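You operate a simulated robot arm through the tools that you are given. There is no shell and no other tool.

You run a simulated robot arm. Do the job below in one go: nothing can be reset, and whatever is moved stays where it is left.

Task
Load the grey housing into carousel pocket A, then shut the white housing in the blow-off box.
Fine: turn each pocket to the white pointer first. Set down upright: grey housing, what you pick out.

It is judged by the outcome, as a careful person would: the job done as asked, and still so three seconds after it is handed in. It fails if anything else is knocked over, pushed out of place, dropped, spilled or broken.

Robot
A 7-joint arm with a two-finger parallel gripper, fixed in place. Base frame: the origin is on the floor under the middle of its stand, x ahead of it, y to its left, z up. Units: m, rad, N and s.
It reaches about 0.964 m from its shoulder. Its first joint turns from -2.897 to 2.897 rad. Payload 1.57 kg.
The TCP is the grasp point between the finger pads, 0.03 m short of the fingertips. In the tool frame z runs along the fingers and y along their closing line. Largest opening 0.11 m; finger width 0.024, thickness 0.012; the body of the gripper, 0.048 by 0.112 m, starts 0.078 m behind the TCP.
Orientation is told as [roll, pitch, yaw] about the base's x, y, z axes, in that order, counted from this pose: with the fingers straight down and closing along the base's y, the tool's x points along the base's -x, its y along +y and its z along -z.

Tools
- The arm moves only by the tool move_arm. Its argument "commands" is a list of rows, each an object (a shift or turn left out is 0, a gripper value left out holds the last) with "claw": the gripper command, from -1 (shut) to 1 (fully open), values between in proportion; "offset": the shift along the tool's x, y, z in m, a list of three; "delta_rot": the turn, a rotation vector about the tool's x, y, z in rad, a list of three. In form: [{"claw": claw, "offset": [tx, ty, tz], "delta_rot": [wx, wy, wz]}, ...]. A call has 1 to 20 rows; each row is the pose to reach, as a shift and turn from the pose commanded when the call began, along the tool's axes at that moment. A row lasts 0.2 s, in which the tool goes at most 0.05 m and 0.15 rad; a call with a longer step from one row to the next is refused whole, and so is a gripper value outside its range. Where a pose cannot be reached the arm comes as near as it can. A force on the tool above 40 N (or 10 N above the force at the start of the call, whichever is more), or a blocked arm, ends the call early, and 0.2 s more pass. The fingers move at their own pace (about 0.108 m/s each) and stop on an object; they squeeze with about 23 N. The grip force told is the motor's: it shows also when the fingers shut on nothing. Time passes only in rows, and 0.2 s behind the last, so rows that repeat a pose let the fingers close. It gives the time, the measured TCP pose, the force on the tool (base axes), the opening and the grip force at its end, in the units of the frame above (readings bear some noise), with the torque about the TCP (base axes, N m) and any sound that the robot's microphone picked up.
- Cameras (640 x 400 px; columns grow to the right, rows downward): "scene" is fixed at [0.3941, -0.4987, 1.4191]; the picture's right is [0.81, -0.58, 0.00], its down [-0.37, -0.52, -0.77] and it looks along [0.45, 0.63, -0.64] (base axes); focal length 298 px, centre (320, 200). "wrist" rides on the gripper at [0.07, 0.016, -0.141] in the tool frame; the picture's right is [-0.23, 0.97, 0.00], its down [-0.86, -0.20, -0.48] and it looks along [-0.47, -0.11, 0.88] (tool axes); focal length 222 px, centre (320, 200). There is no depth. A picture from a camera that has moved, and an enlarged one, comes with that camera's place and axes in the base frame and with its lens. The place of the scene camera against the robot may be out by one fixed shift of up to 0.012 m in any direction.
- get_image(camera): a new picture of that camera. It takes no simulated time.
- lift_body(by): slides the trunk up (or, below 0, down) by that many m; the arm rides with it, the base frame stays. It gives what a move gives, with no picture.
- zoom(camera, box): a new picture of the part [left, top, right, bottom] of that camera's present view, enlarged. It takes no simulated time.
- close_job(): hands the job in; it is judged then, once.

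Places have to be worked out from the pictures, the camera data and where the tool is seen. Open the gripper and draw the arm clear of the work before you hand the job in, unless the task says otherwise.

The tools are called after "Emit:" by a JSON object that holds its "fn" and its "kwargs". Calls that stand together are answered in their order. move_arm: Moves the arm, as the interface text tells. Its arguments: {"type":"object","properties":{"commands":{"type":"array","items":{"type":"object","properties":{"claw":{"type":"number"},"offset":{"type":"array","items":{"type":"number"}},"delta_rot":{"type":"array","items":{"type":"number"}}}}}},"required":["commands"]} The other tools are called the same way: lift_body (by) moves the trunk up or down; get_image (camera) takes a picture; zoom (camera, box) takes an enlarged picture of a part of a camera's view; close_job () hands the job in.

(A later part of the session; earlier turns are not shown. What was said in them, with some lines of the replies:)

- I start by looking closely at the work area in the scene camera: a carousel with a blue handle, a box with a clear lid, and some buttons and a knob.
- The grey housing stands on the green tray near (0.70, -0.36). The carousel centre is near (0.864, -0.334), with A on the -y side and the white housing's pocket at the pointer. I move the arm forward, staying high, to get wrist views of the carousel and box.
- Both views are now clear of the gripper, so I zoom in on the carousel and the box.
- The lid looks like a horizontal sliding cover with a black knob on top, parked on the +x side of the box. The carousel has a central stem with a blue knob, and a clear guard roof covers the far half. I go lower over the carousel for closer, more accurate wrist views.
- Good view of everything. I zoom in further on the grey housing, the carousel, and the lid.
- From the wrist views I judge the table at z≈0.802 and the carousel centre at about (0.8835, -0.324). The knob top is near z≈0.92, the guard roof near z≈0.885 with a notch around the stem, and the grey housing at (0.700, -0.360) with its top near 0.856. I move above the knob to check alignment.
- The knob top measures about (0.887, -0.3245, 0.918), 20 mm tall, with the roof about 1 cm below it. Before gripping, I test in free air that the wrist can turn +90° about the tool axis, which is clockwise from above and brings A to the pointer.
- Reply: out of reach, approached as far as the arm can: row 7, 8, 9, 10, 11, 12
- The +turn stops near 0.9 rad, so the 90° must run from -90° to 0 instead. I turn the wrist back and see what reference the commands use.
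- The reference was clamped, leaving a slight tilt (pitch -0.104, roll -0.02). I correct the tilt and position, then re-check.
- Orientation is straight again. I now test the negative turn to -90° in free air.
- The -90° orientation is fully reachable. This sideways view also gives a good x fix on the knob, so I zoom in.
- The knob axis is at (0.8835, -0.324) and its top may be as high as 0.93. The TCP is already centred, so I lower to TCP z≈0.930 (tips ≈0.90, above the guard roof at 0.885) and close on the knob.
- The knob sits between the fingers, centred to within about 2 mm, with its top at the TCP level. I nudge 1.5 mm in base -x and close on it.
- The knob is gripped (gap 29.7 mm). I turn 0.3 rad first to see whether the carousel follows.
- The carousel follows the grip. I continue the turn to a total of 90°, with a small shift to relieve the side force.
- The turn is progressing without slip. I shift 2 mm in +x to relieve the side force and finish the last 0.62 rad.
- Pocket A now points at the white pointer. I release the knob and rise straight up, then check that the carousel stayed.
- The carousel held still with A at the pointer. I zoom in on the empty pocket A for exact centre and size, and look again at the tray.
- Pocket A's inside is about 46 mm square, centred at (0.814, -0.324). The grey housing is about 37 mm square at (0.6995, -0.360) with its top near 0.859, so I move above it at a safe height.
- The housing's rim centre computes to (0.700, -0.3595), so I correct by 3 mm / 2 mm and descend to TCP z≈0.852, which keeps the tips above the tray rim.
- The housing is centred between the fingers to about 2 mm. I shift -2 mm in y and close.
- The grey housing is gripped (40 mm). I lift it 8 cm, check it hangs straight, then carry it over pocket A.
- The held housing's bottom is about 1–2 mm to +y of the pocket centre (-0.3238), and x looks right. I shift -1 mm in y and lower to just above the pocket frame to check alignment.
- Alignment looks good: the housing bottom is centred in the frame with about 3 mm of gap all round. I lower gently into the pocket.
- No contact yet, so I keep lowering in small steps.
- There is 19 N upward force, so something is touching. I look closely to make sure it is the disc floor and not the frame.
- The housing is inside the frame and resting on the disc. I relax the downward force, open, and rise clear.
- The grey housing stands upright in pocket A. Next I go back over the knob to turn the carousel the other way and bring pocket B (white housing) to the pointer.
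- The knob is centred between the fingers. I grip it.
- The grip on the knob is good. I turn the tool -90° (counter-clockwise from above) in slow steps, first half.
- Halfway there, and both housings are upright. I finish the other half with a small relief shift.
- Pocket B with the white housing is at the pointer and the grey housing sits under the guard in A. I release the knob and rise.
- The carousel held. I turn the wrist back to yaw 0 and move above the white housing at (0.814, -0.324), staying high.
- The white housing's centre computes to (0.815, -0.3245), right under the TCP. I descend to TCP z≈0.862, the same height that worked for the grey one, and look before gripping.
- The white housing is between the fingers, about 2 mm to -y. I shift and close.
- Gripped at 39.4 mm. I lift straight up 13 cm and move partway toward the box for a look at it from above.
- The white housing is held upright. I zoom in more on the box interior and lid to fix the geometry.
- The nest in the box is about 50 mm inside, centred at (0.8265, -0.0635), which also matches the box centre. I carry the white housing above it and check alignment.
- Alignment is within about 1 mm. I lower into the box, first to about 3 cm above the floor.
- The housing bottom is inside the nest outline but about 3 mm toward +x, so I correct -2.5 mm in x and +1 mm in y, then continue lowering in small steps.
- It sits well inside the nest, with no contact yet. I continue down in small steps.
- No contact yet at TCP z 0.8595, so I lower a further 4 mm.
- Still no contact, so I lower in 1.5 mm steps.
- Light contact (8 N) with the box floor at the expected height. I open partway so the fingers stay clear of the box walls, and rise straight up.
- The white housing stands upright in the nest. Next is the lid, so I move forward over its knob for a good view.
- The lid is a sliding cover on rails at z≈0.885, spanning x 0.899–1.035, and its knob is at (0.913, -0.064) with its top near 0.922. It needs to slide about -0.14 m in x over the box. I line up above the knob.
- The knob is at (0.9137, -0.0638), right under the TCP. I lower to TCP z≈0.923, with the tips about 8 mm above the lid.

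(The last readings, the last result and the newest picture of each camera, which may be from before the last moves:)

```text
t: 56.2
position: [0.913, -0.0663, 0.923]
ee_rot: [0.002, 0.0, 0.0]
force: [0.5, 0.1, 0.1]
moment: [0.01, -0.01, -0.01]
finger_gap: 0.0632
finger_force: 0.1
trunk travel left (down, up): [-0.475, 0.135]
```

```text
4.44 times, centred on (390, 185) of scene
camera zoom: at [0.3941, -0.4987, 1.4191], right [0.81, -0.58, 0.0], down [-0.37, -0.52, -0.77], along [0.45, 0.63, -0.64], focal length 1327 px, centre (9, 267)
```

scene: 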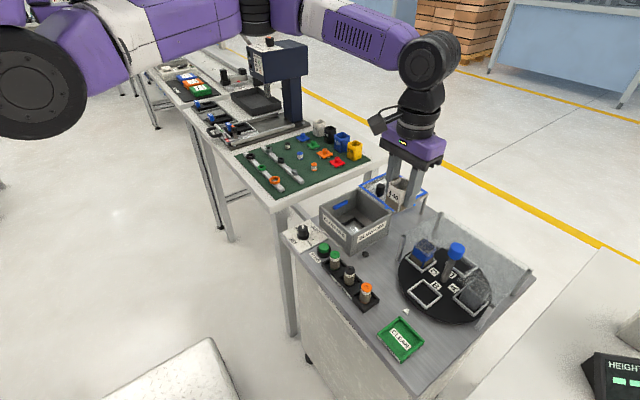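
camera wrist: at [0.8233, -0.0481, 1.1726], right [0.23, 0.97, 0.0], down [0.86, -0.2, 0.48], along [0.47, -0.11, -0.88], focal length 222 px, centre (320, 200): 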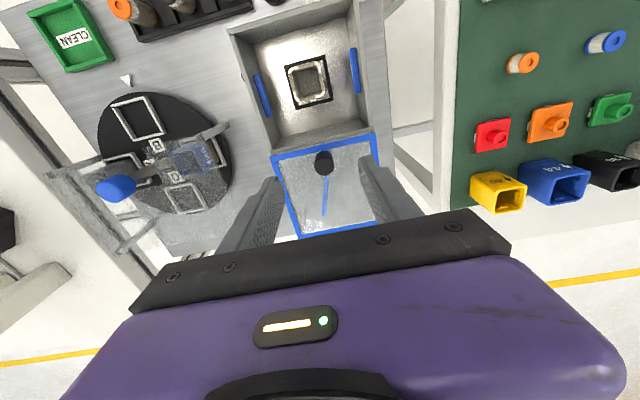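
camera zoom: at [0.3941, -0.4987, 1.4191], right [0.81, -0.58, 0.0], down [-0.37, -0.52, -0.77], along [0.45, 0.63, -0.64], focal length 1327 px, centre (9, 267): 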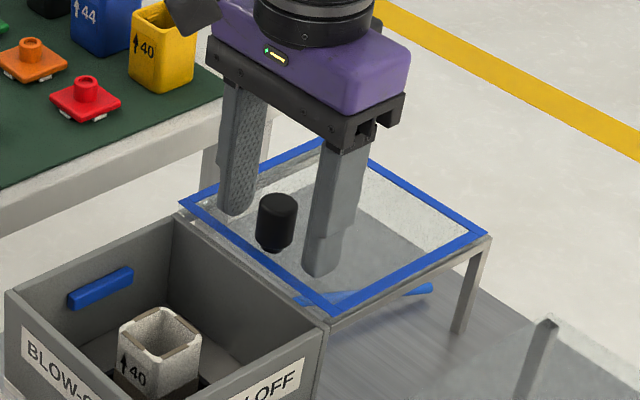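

The knob is between the pads, and the tips are clear of the lid. I close on it.

Emit:
{"fn": "move_arm", "kwargs": {"commands": [{"claw": -0.3, "offset": [0, 0.001, 0]}, {"claw": -1, "offset": [0, 0.001, 0]}, {"claw": -1, "offset": [0, 0.001, 0]}, {"claw": -1, "offset": [0, 0.001, 0]}]}}

Emit:
{"fn": "zoom", "kwargs": {"camera": "scene", "box": [340, 140, 440, 230]}}

```text
t: 57.2
position: [0.9142, -0.0643, 0.9239]
ee_rot: [0.0, 0.0, 0.001]
force: [-0.2, 2.9, -0.8]
moment: [-0.5, -0.04, -0.03]
finger_gap: 0.0236
finger_force: 36.4
trunk travel left (down, up): [-0.475, 0.135]
```

```text
4.44 times, centred on (390, 185) of scene
camera zoom: at [0.3941, -0.4987, 1.4191], right [0.81, -0.58, 0.0], down [-0.37, -0.52, -0.77], along [0.45, 0.63, -0.64], focal length 1327 px, centre (9, 267)
```

zoom: 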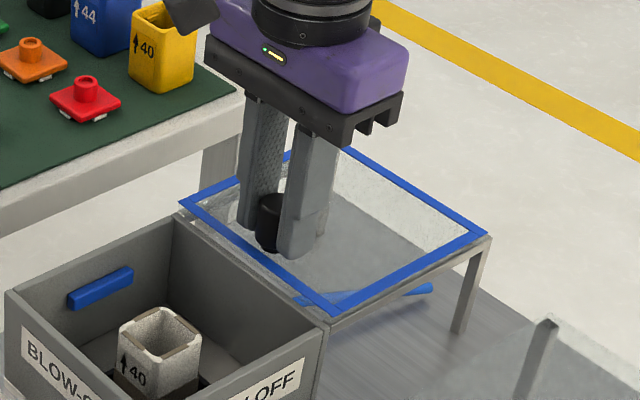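

The knob is gripped (23.6 mm). I pull 3 cm toward the box (base -x) slowly to see whether the lid slides.

Emit:
{"fn": "move_arm", "kwargs": {"commands": [{"claw": -1, "offset": [0.008, 0, 0]}, {"offset": [0.016, 0, 0]}, {"offset": [0.024, 0, 0]}, {"offset": [0.032, 0, 0]}]}}

Emit:
{"fn": "zoom", "kwargs": {"camera": "scene", "box": [320, 140, 440, 250]}}

```text
t: 58.2
position: [0.8816, -0.0657, 0.9243]
ee_rot: [0.0, 0.0, -0.001]
force: [0.3, -3.7, -8.4]
moment: [0.46, -0.15, -0.07]
finger_gap: 0.0235
finger_force: 35.8
trunk travel left (down, up): [-0.475, 0.135]
```

```text
3.64 times, centred on (380, 195) of scene
camera zoom: at [0.3941, -0.4987, 1.4191], right [0.81, -0.58, 0.0], down [-0.37, -0.52, -0.77], along [0.45, 0.63, -0.64], focal length 1086 px, centre (102, 218)
```

zoom: 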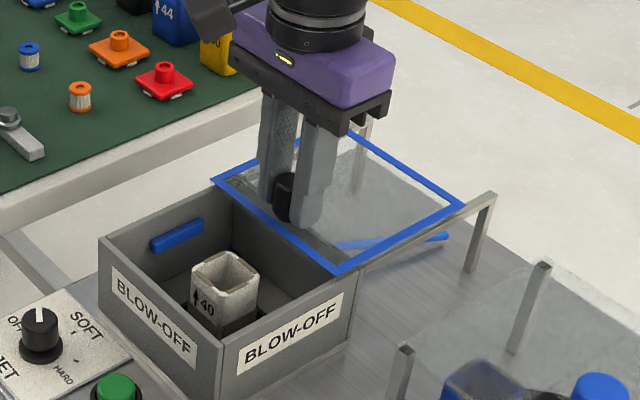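

The lid slides smoothly on its rails. I continue pulling most of the way.

Emit:
{"fn": "move_arm", "kwargs": {"commands": [{"claw": -1, "offset": [0.01, 0, 0]}, {"offset": [0.02, 0, 0]}, {"offset": [0.03, 0, 0]}, {"offset": [0.04, 0, 0]}, {"offset": [0.05, 0, 0]}, {"offset": [0.06, 0, 0]}, {"offset": [0.07, 0, 0]}, {"offset": [0.08, 0, 0]}, {"offset": [0.09, 0, 0]}, {"offset": [0.095, 0, 0]}]}}

Emit:
{"fn": "zoom", "kwargs": {"camera": "scene", "box": [300, 160, 420, 270]}}

Emit:
{"fn": "get_image", "kwargs": {"camera": "wrist"}}

```text
t: 60.4
position: [0.7862, -0.065, 0.9252]
ee_rot: [-0.001, 0.002, -0.002]
force: [0.3, -12.0, -15.1]
moment: [0.38, -0.19, 0.09]
finger_gap: 0.0234
finger_force: 35.7
trunk travel left (down, up): [-0.475, 0.135]
```

```text
3.64 times, centred on (360, 215) of scene
camera zoom: at [0.3941, -0.4987, 1.4191], right [0.81, -0.58, 0.0], down [-0.37, -0.52, -0.77], along [0.45, 0.63, -0.64], focal length 1086 px, centre (174, 146)
```

zoom: 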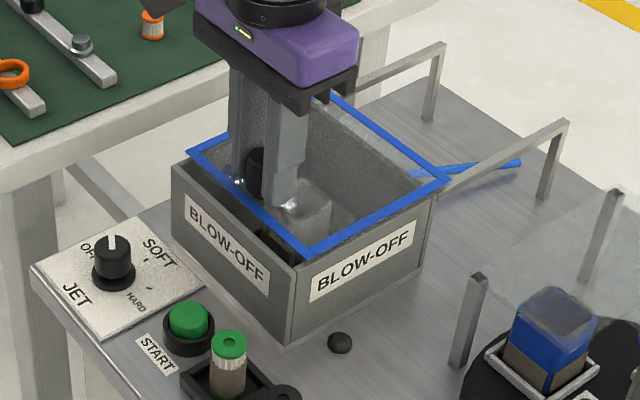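

```text
taken
camera wrist: at [0.7173, -0.0478, 1.0655], right [0.23, 0.97, 0.0], down [0.86, -0.2, 0.48], along [0.47, -0.11, -0.88], focal length 222 px, centre (320, 200)
```

wrist: 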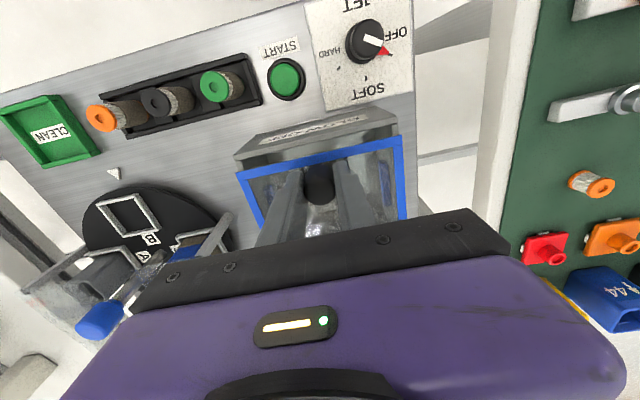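

About 12–15 mm remain before the lid is flush with the front wall. I continue in small steps with a slight relief in y and z, watching the x force for the stop.

Emit:
{"fn": "move_arm", "kwargs": {"commands": [{"claw": -1, "offset": [0.003, -0.001, 0.001]}, {"offset": [0.006, -0.001, 0.001]}, {"offset": [0.009, -0.001, 0.001]}, {"offset": [0.011, -0.001, 0.001]}]}}

Emit:
{"fn": "zoom", "kwargs": {"camera": "scene", "box": [310, 175, 410, 260]}}

Emit:
{"fn": "zoom", "kwargs": {"camera": "wrist", "box": [220, 80, 420, 220]}}

```text
t: 61.4
position: [0.7763, -0.0647, 0.9261]
ee_rot: [0.0, -0.001, -0.001]
force: [0.4, 1.2, 10.2]
moment: [-0.57, 1.0, -0.03]
finger_gap: 0.0238
finger_force: 35.8
trunk travel left (down, up): [-0.475, 0.135]
```

```text
4.71 times, centred on (360, 218) of scene
camera zoom: at [0.3941, -0.4987, 1.4191], right [0.81, -0.58, 0.0], down [-0.37, -0.52, -0.77], along [0.45, 0.63, -0.64], focal length 1405 px, centre (132, 118)
```

zoom: 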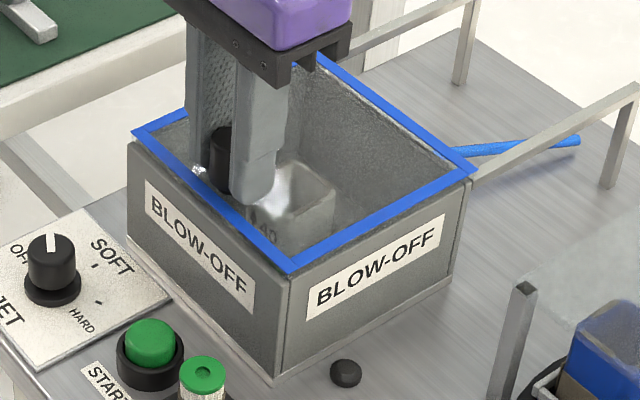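

```text
2.86 times, centred on (320, 150) of wrist
camera zoom: at [0.7066, -0.0479, 1.0654], right [0.23, 0.97, 0.0], down [0.85, -0.2, 0.48], along [0.47, -0.11, -0.88], focal length 635 px, centre (320, 343)
```

zoom: 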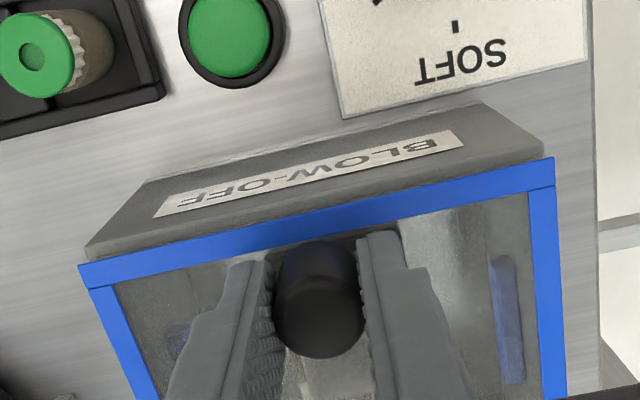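

The lid is almost flush, with a sliver of about 2–3 mm of front rim still visible. I pull a bit more and watch for the end stop.

Emit:
{"fn": "move_arm", "kwargs": {"commands": [{"claw": -1, "offset": [0.002, 0, -0.0005]}, {"offset": [0.004, 0, -0.0005]}, {"offset": [0.005, 0, -0.0005]}, {"offset": [0.005, 0, -0.0005]}]}}

Emit:
{"fn": "zoom", "kwargs": {"camera": "scene", "box": [310, 175, 410, 260]}}

Emit:
{"fn": "zoom", "kwargs": {"camera": "wrist", "box": [220, 80, 420, 220]}}

```text
t: 62.4
position: [0.7725, -0.0645, 0.9242]
ee_rot: [0.0, -0.004, 0.001]
force: [20.9, 2.0, -2.6]
moment: [-0.5, -1.01, 0.06]
finger_gap: 0.0235
finger_force: 35.3
trunk travel left (down, up): [-0.475, 0.135]
```

```text
4.71 times, centred on (360, 218) of scene
camera zoom: at [0.3941, -0.4987, 1.4191], right [0.81, -0.58, 0.0], down [-0.37, -0.52, -0.77], along [0.45, 0.63, -0.64], focal length 1405 px, centre (132, 118)
```

zoom: 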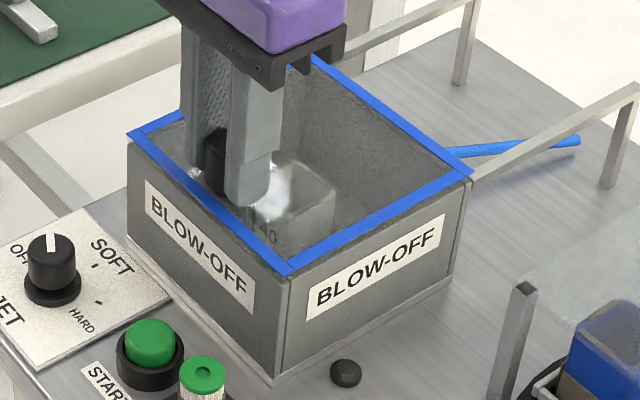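

```text
2.86 times, centred on (320, 150) of wrist
camera zoom: at [0.7029, -0.0479, 1.0651], right [0.23, 0.97, 0.0], down [0.85, -0.2, 0.48], along [0.47, -0.11, -0.88], focal length 635 px, centre (320, 343)
```

zoom: 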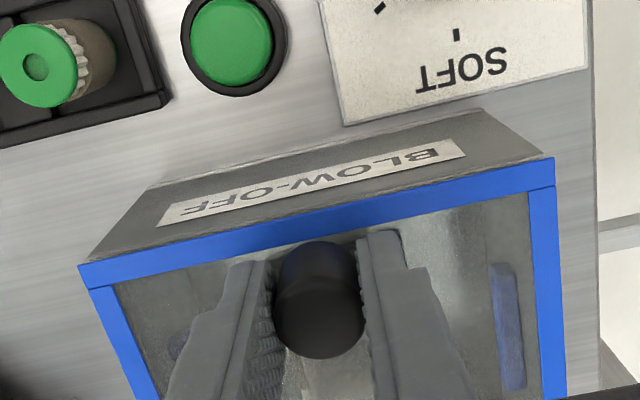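

The x force rose to 21 N at x=0.7725, so the lid is at its closed stop and flush with the box. I ease the pull slightly, open the gripper, and rise straight up.

Emit:
{"fn": "move_arm", "kwargs": {"commands": [{"claw": -1, "offset": [-0.0008, 0, 0]}, {"claw": -0.4, "offset": [-0.0008, 0, 0]}, {"claw": 0.15, "offset": [-0.0008, 0, 0]}, {"claw": 0.15, "offset": [-0.0008, 0, 0]}, {"claw": 0.15, "offset": [-0.0008, 0, -0.03]}, {"claw": 0.15, "offset": [-0.0008, 0, -0.07]}, {"claw": 0.15, "offset": [-0.0008, 0, -0.11]}, {"claw": 0.15, "offset": [-0.0008, 0, -0.15]}]}}

Emit:
{"fn": "get_image", "kwargs": {"camera": "wrist"}}

Emit:
{"fn": "zoom", "kwargs": {"camera": "scene", "box": [300, 160, 420, 270]}}

```text
t: 64.2
position: [0.769, -0.0698, 1.0727]
ee_rot: [-0.005, 0.009, -0.009]
force: [0.0, -0.5, -0.1]
moment: [-0.02, 0.0, 0.01]
finger_gap: 0.0634
finger_force: 0.1
trunk travel left (down, up): [-0.475, 0.135]
```

```text
taken
camera wrist: at [0.7014, -0.0508, 1.2141], right [0.24, 0.97, -0.01], down [0.86, -0.2, 0.47], along [0.46, -0.12, -0.88], focal length 222 px, centre (320, 200)
```

wrist: 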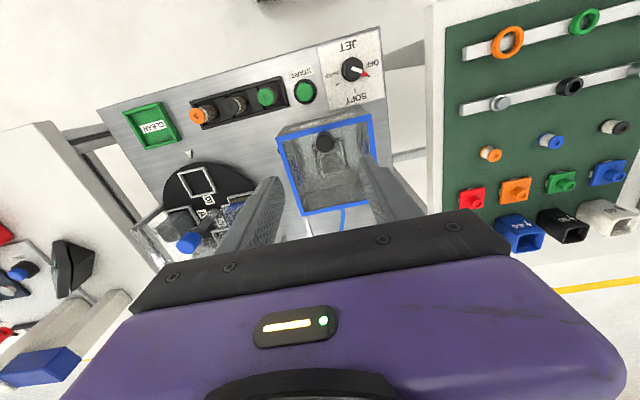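

```text
3.64 times, centred on (360, 215) of scene
camera zoom: at [0.3941, -0.4987, 1.4191], right [0.81, -0.58, 0.0], down [-0.37, -0.52, -0.77], along [0.45, 0.63, -0.64], focal length 1086 px, centre (174, 146)
```

zoom: 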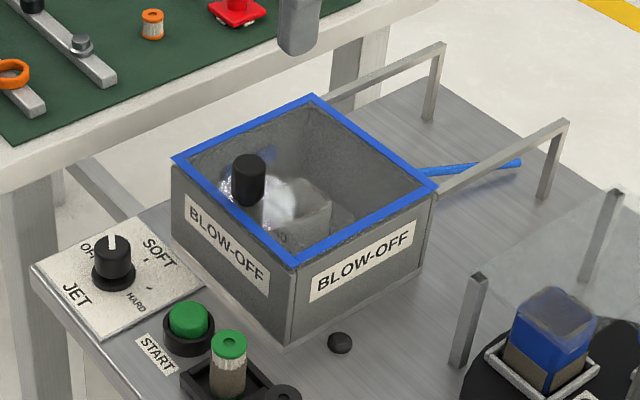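

The lid is shut and flush. I draw the arm up and back to its starting area, clear of the work.

Emit:
{"fn": "move_arm", "kwargs": {"commands": [{"claw": 0.15, "offset": [0, 0, -0.04]}, {"offset": [0.0, 0, -0.08]}, {"offset": [0.03, -0.02, -0.11]}, {"offset": [0.065, -0.045, -0.13]}, {"offset": [0.1, -0.07, -0.14]}, {"offset": [0.135, -0.095, -0.15]}, {"offset": [0.17, -0.12, -0.155]}, {"offset": [0.205, -0.145, -0.16]}, {"offset": [0.24, -0.17, -0.16]}, {"offset": [0.247, -0.177, -0.16]}]}}

Emit:
{"fn": "get_image", "kwargs": {"camera": "scene"}}

Emit:
{"fn": "zoom", "kwargs": {"camera": "scene", "box": [300, 160, 420, 270]}}

Emit:
{"fn": "zoom", "kwargs": {"camera": "scene", "box": [380, 210, 540, 370]}}

Emit:
{"fn": "get_image", "kwargs": {"camera": "wrist"}}

```text
t: 66.4
position: [0.5227, -0.2436, 1.2341]
ee_rot: [0.0, 0.001, 0.0]
force: [0.1, 0.3, 0.6]
moment: [0.0, -0.01, -0.01]
finger_gap: 0.0634
finger_force: 0.0
trunk travel left (down, up): [-0.475, 0.135]
```

```text
taken
```

scene: 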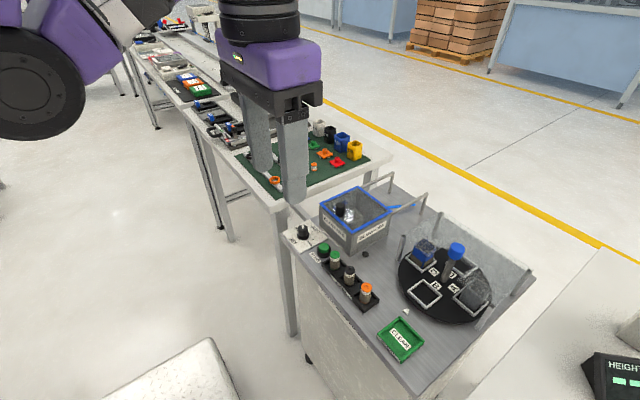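

```text
3.64 times, centred on (360, 215) of scene
camera zoom: at [0.3941, -0.4987, 1.4191], right [0.81, -0.58, 0.0], down [-0.37, -0.52, -0.77], along [0.45, 0.63, -0.64], focal length 1086 px, centre (174, 146)
```

zoom: 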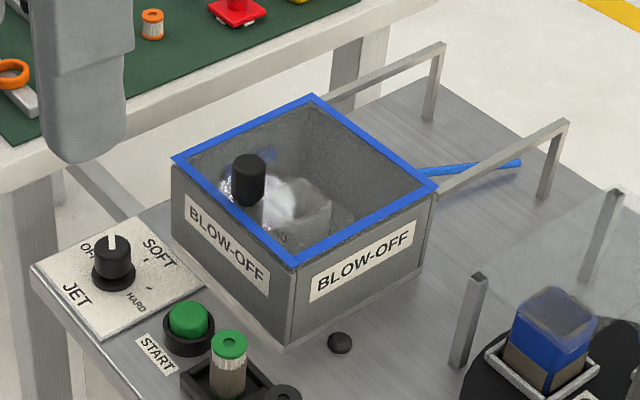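

```text
2.50 times, centred on (460, 290) of scene
camera zoom: at [0.3941, -0.4987, 1.4191], right [0.81, -0.58, 0.0], down [-0.37, -0.52, -0.77], along [0.45, 0.63, -0.64], focal length 746 px, centre (-30, -25)
```

zoom: 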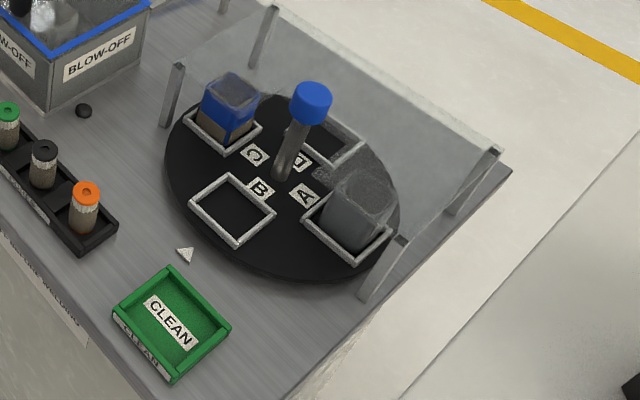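

```text
taken
camera wrist: at [0.4539, -0.2267, 1.3743], right [0.23, 0.97, 0.0], down [0.86, -0.2, 0.48], along [0.47, -0.11, -0.88], focal length 222 px, centre (320, 200)
```

wrist: 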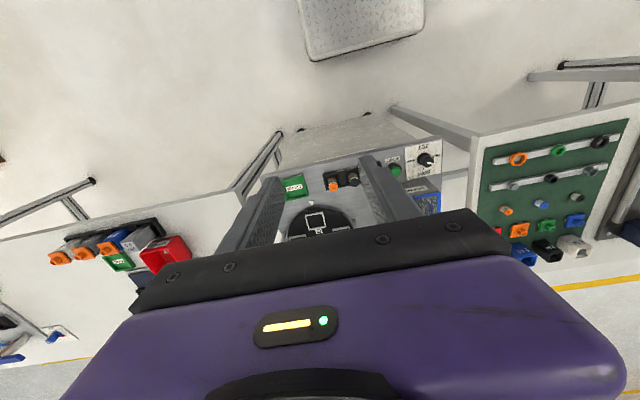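

Everything is in its place: grey housing upright in pocket A, white housing upright inside the shut box, and nothing else disturbed. I open the gripper fully as a last step, then hand in.

Emit:
{"fn": "move_arm", "kwargs": {"commands": [{"claw": 1}, {"claw": 1}, {"claw": 1}]}}

```text
t: 67.2
position: [0.5223, -0.2437, 1.2338]
ee_rot: [0.001, 0.002, 0.0]
force: [0.4, -0.2, -0.2]
moment: [0.0, 0.05, -0.07]
finger_gap: 0.1101
finger_force: 0.0
trunk travel left (down, up): [-0.475, 0.135]
```

The gripper is open and the arm is clear of the work, so I hand in the job.

Emit:
{"fn": "close_job", "kwargs": {}}

```text
The job is handed in.
```

I finished the job and handed it in. I haven't been told how it was judged.

- **Grey housing:** I turned carousel pocket A to the white pointer and set the housing down upright in it. Pocket A then turned under the clear guard when I brought the white housing round. The last pictures show the grey housing still upright there.
- **White housing:** I turned its pocket, B, back to the pointer, lifted the housing out and set it upright in the nest in the blow-off box. I slid the lid shut until it reached its stop; it looks flush with the box.

In the last pictures nothing else looks moved or knocked over. I didn't touch the jet knob or the START button. I opened the gripper fully and drew the arm back to where it started before handing in.
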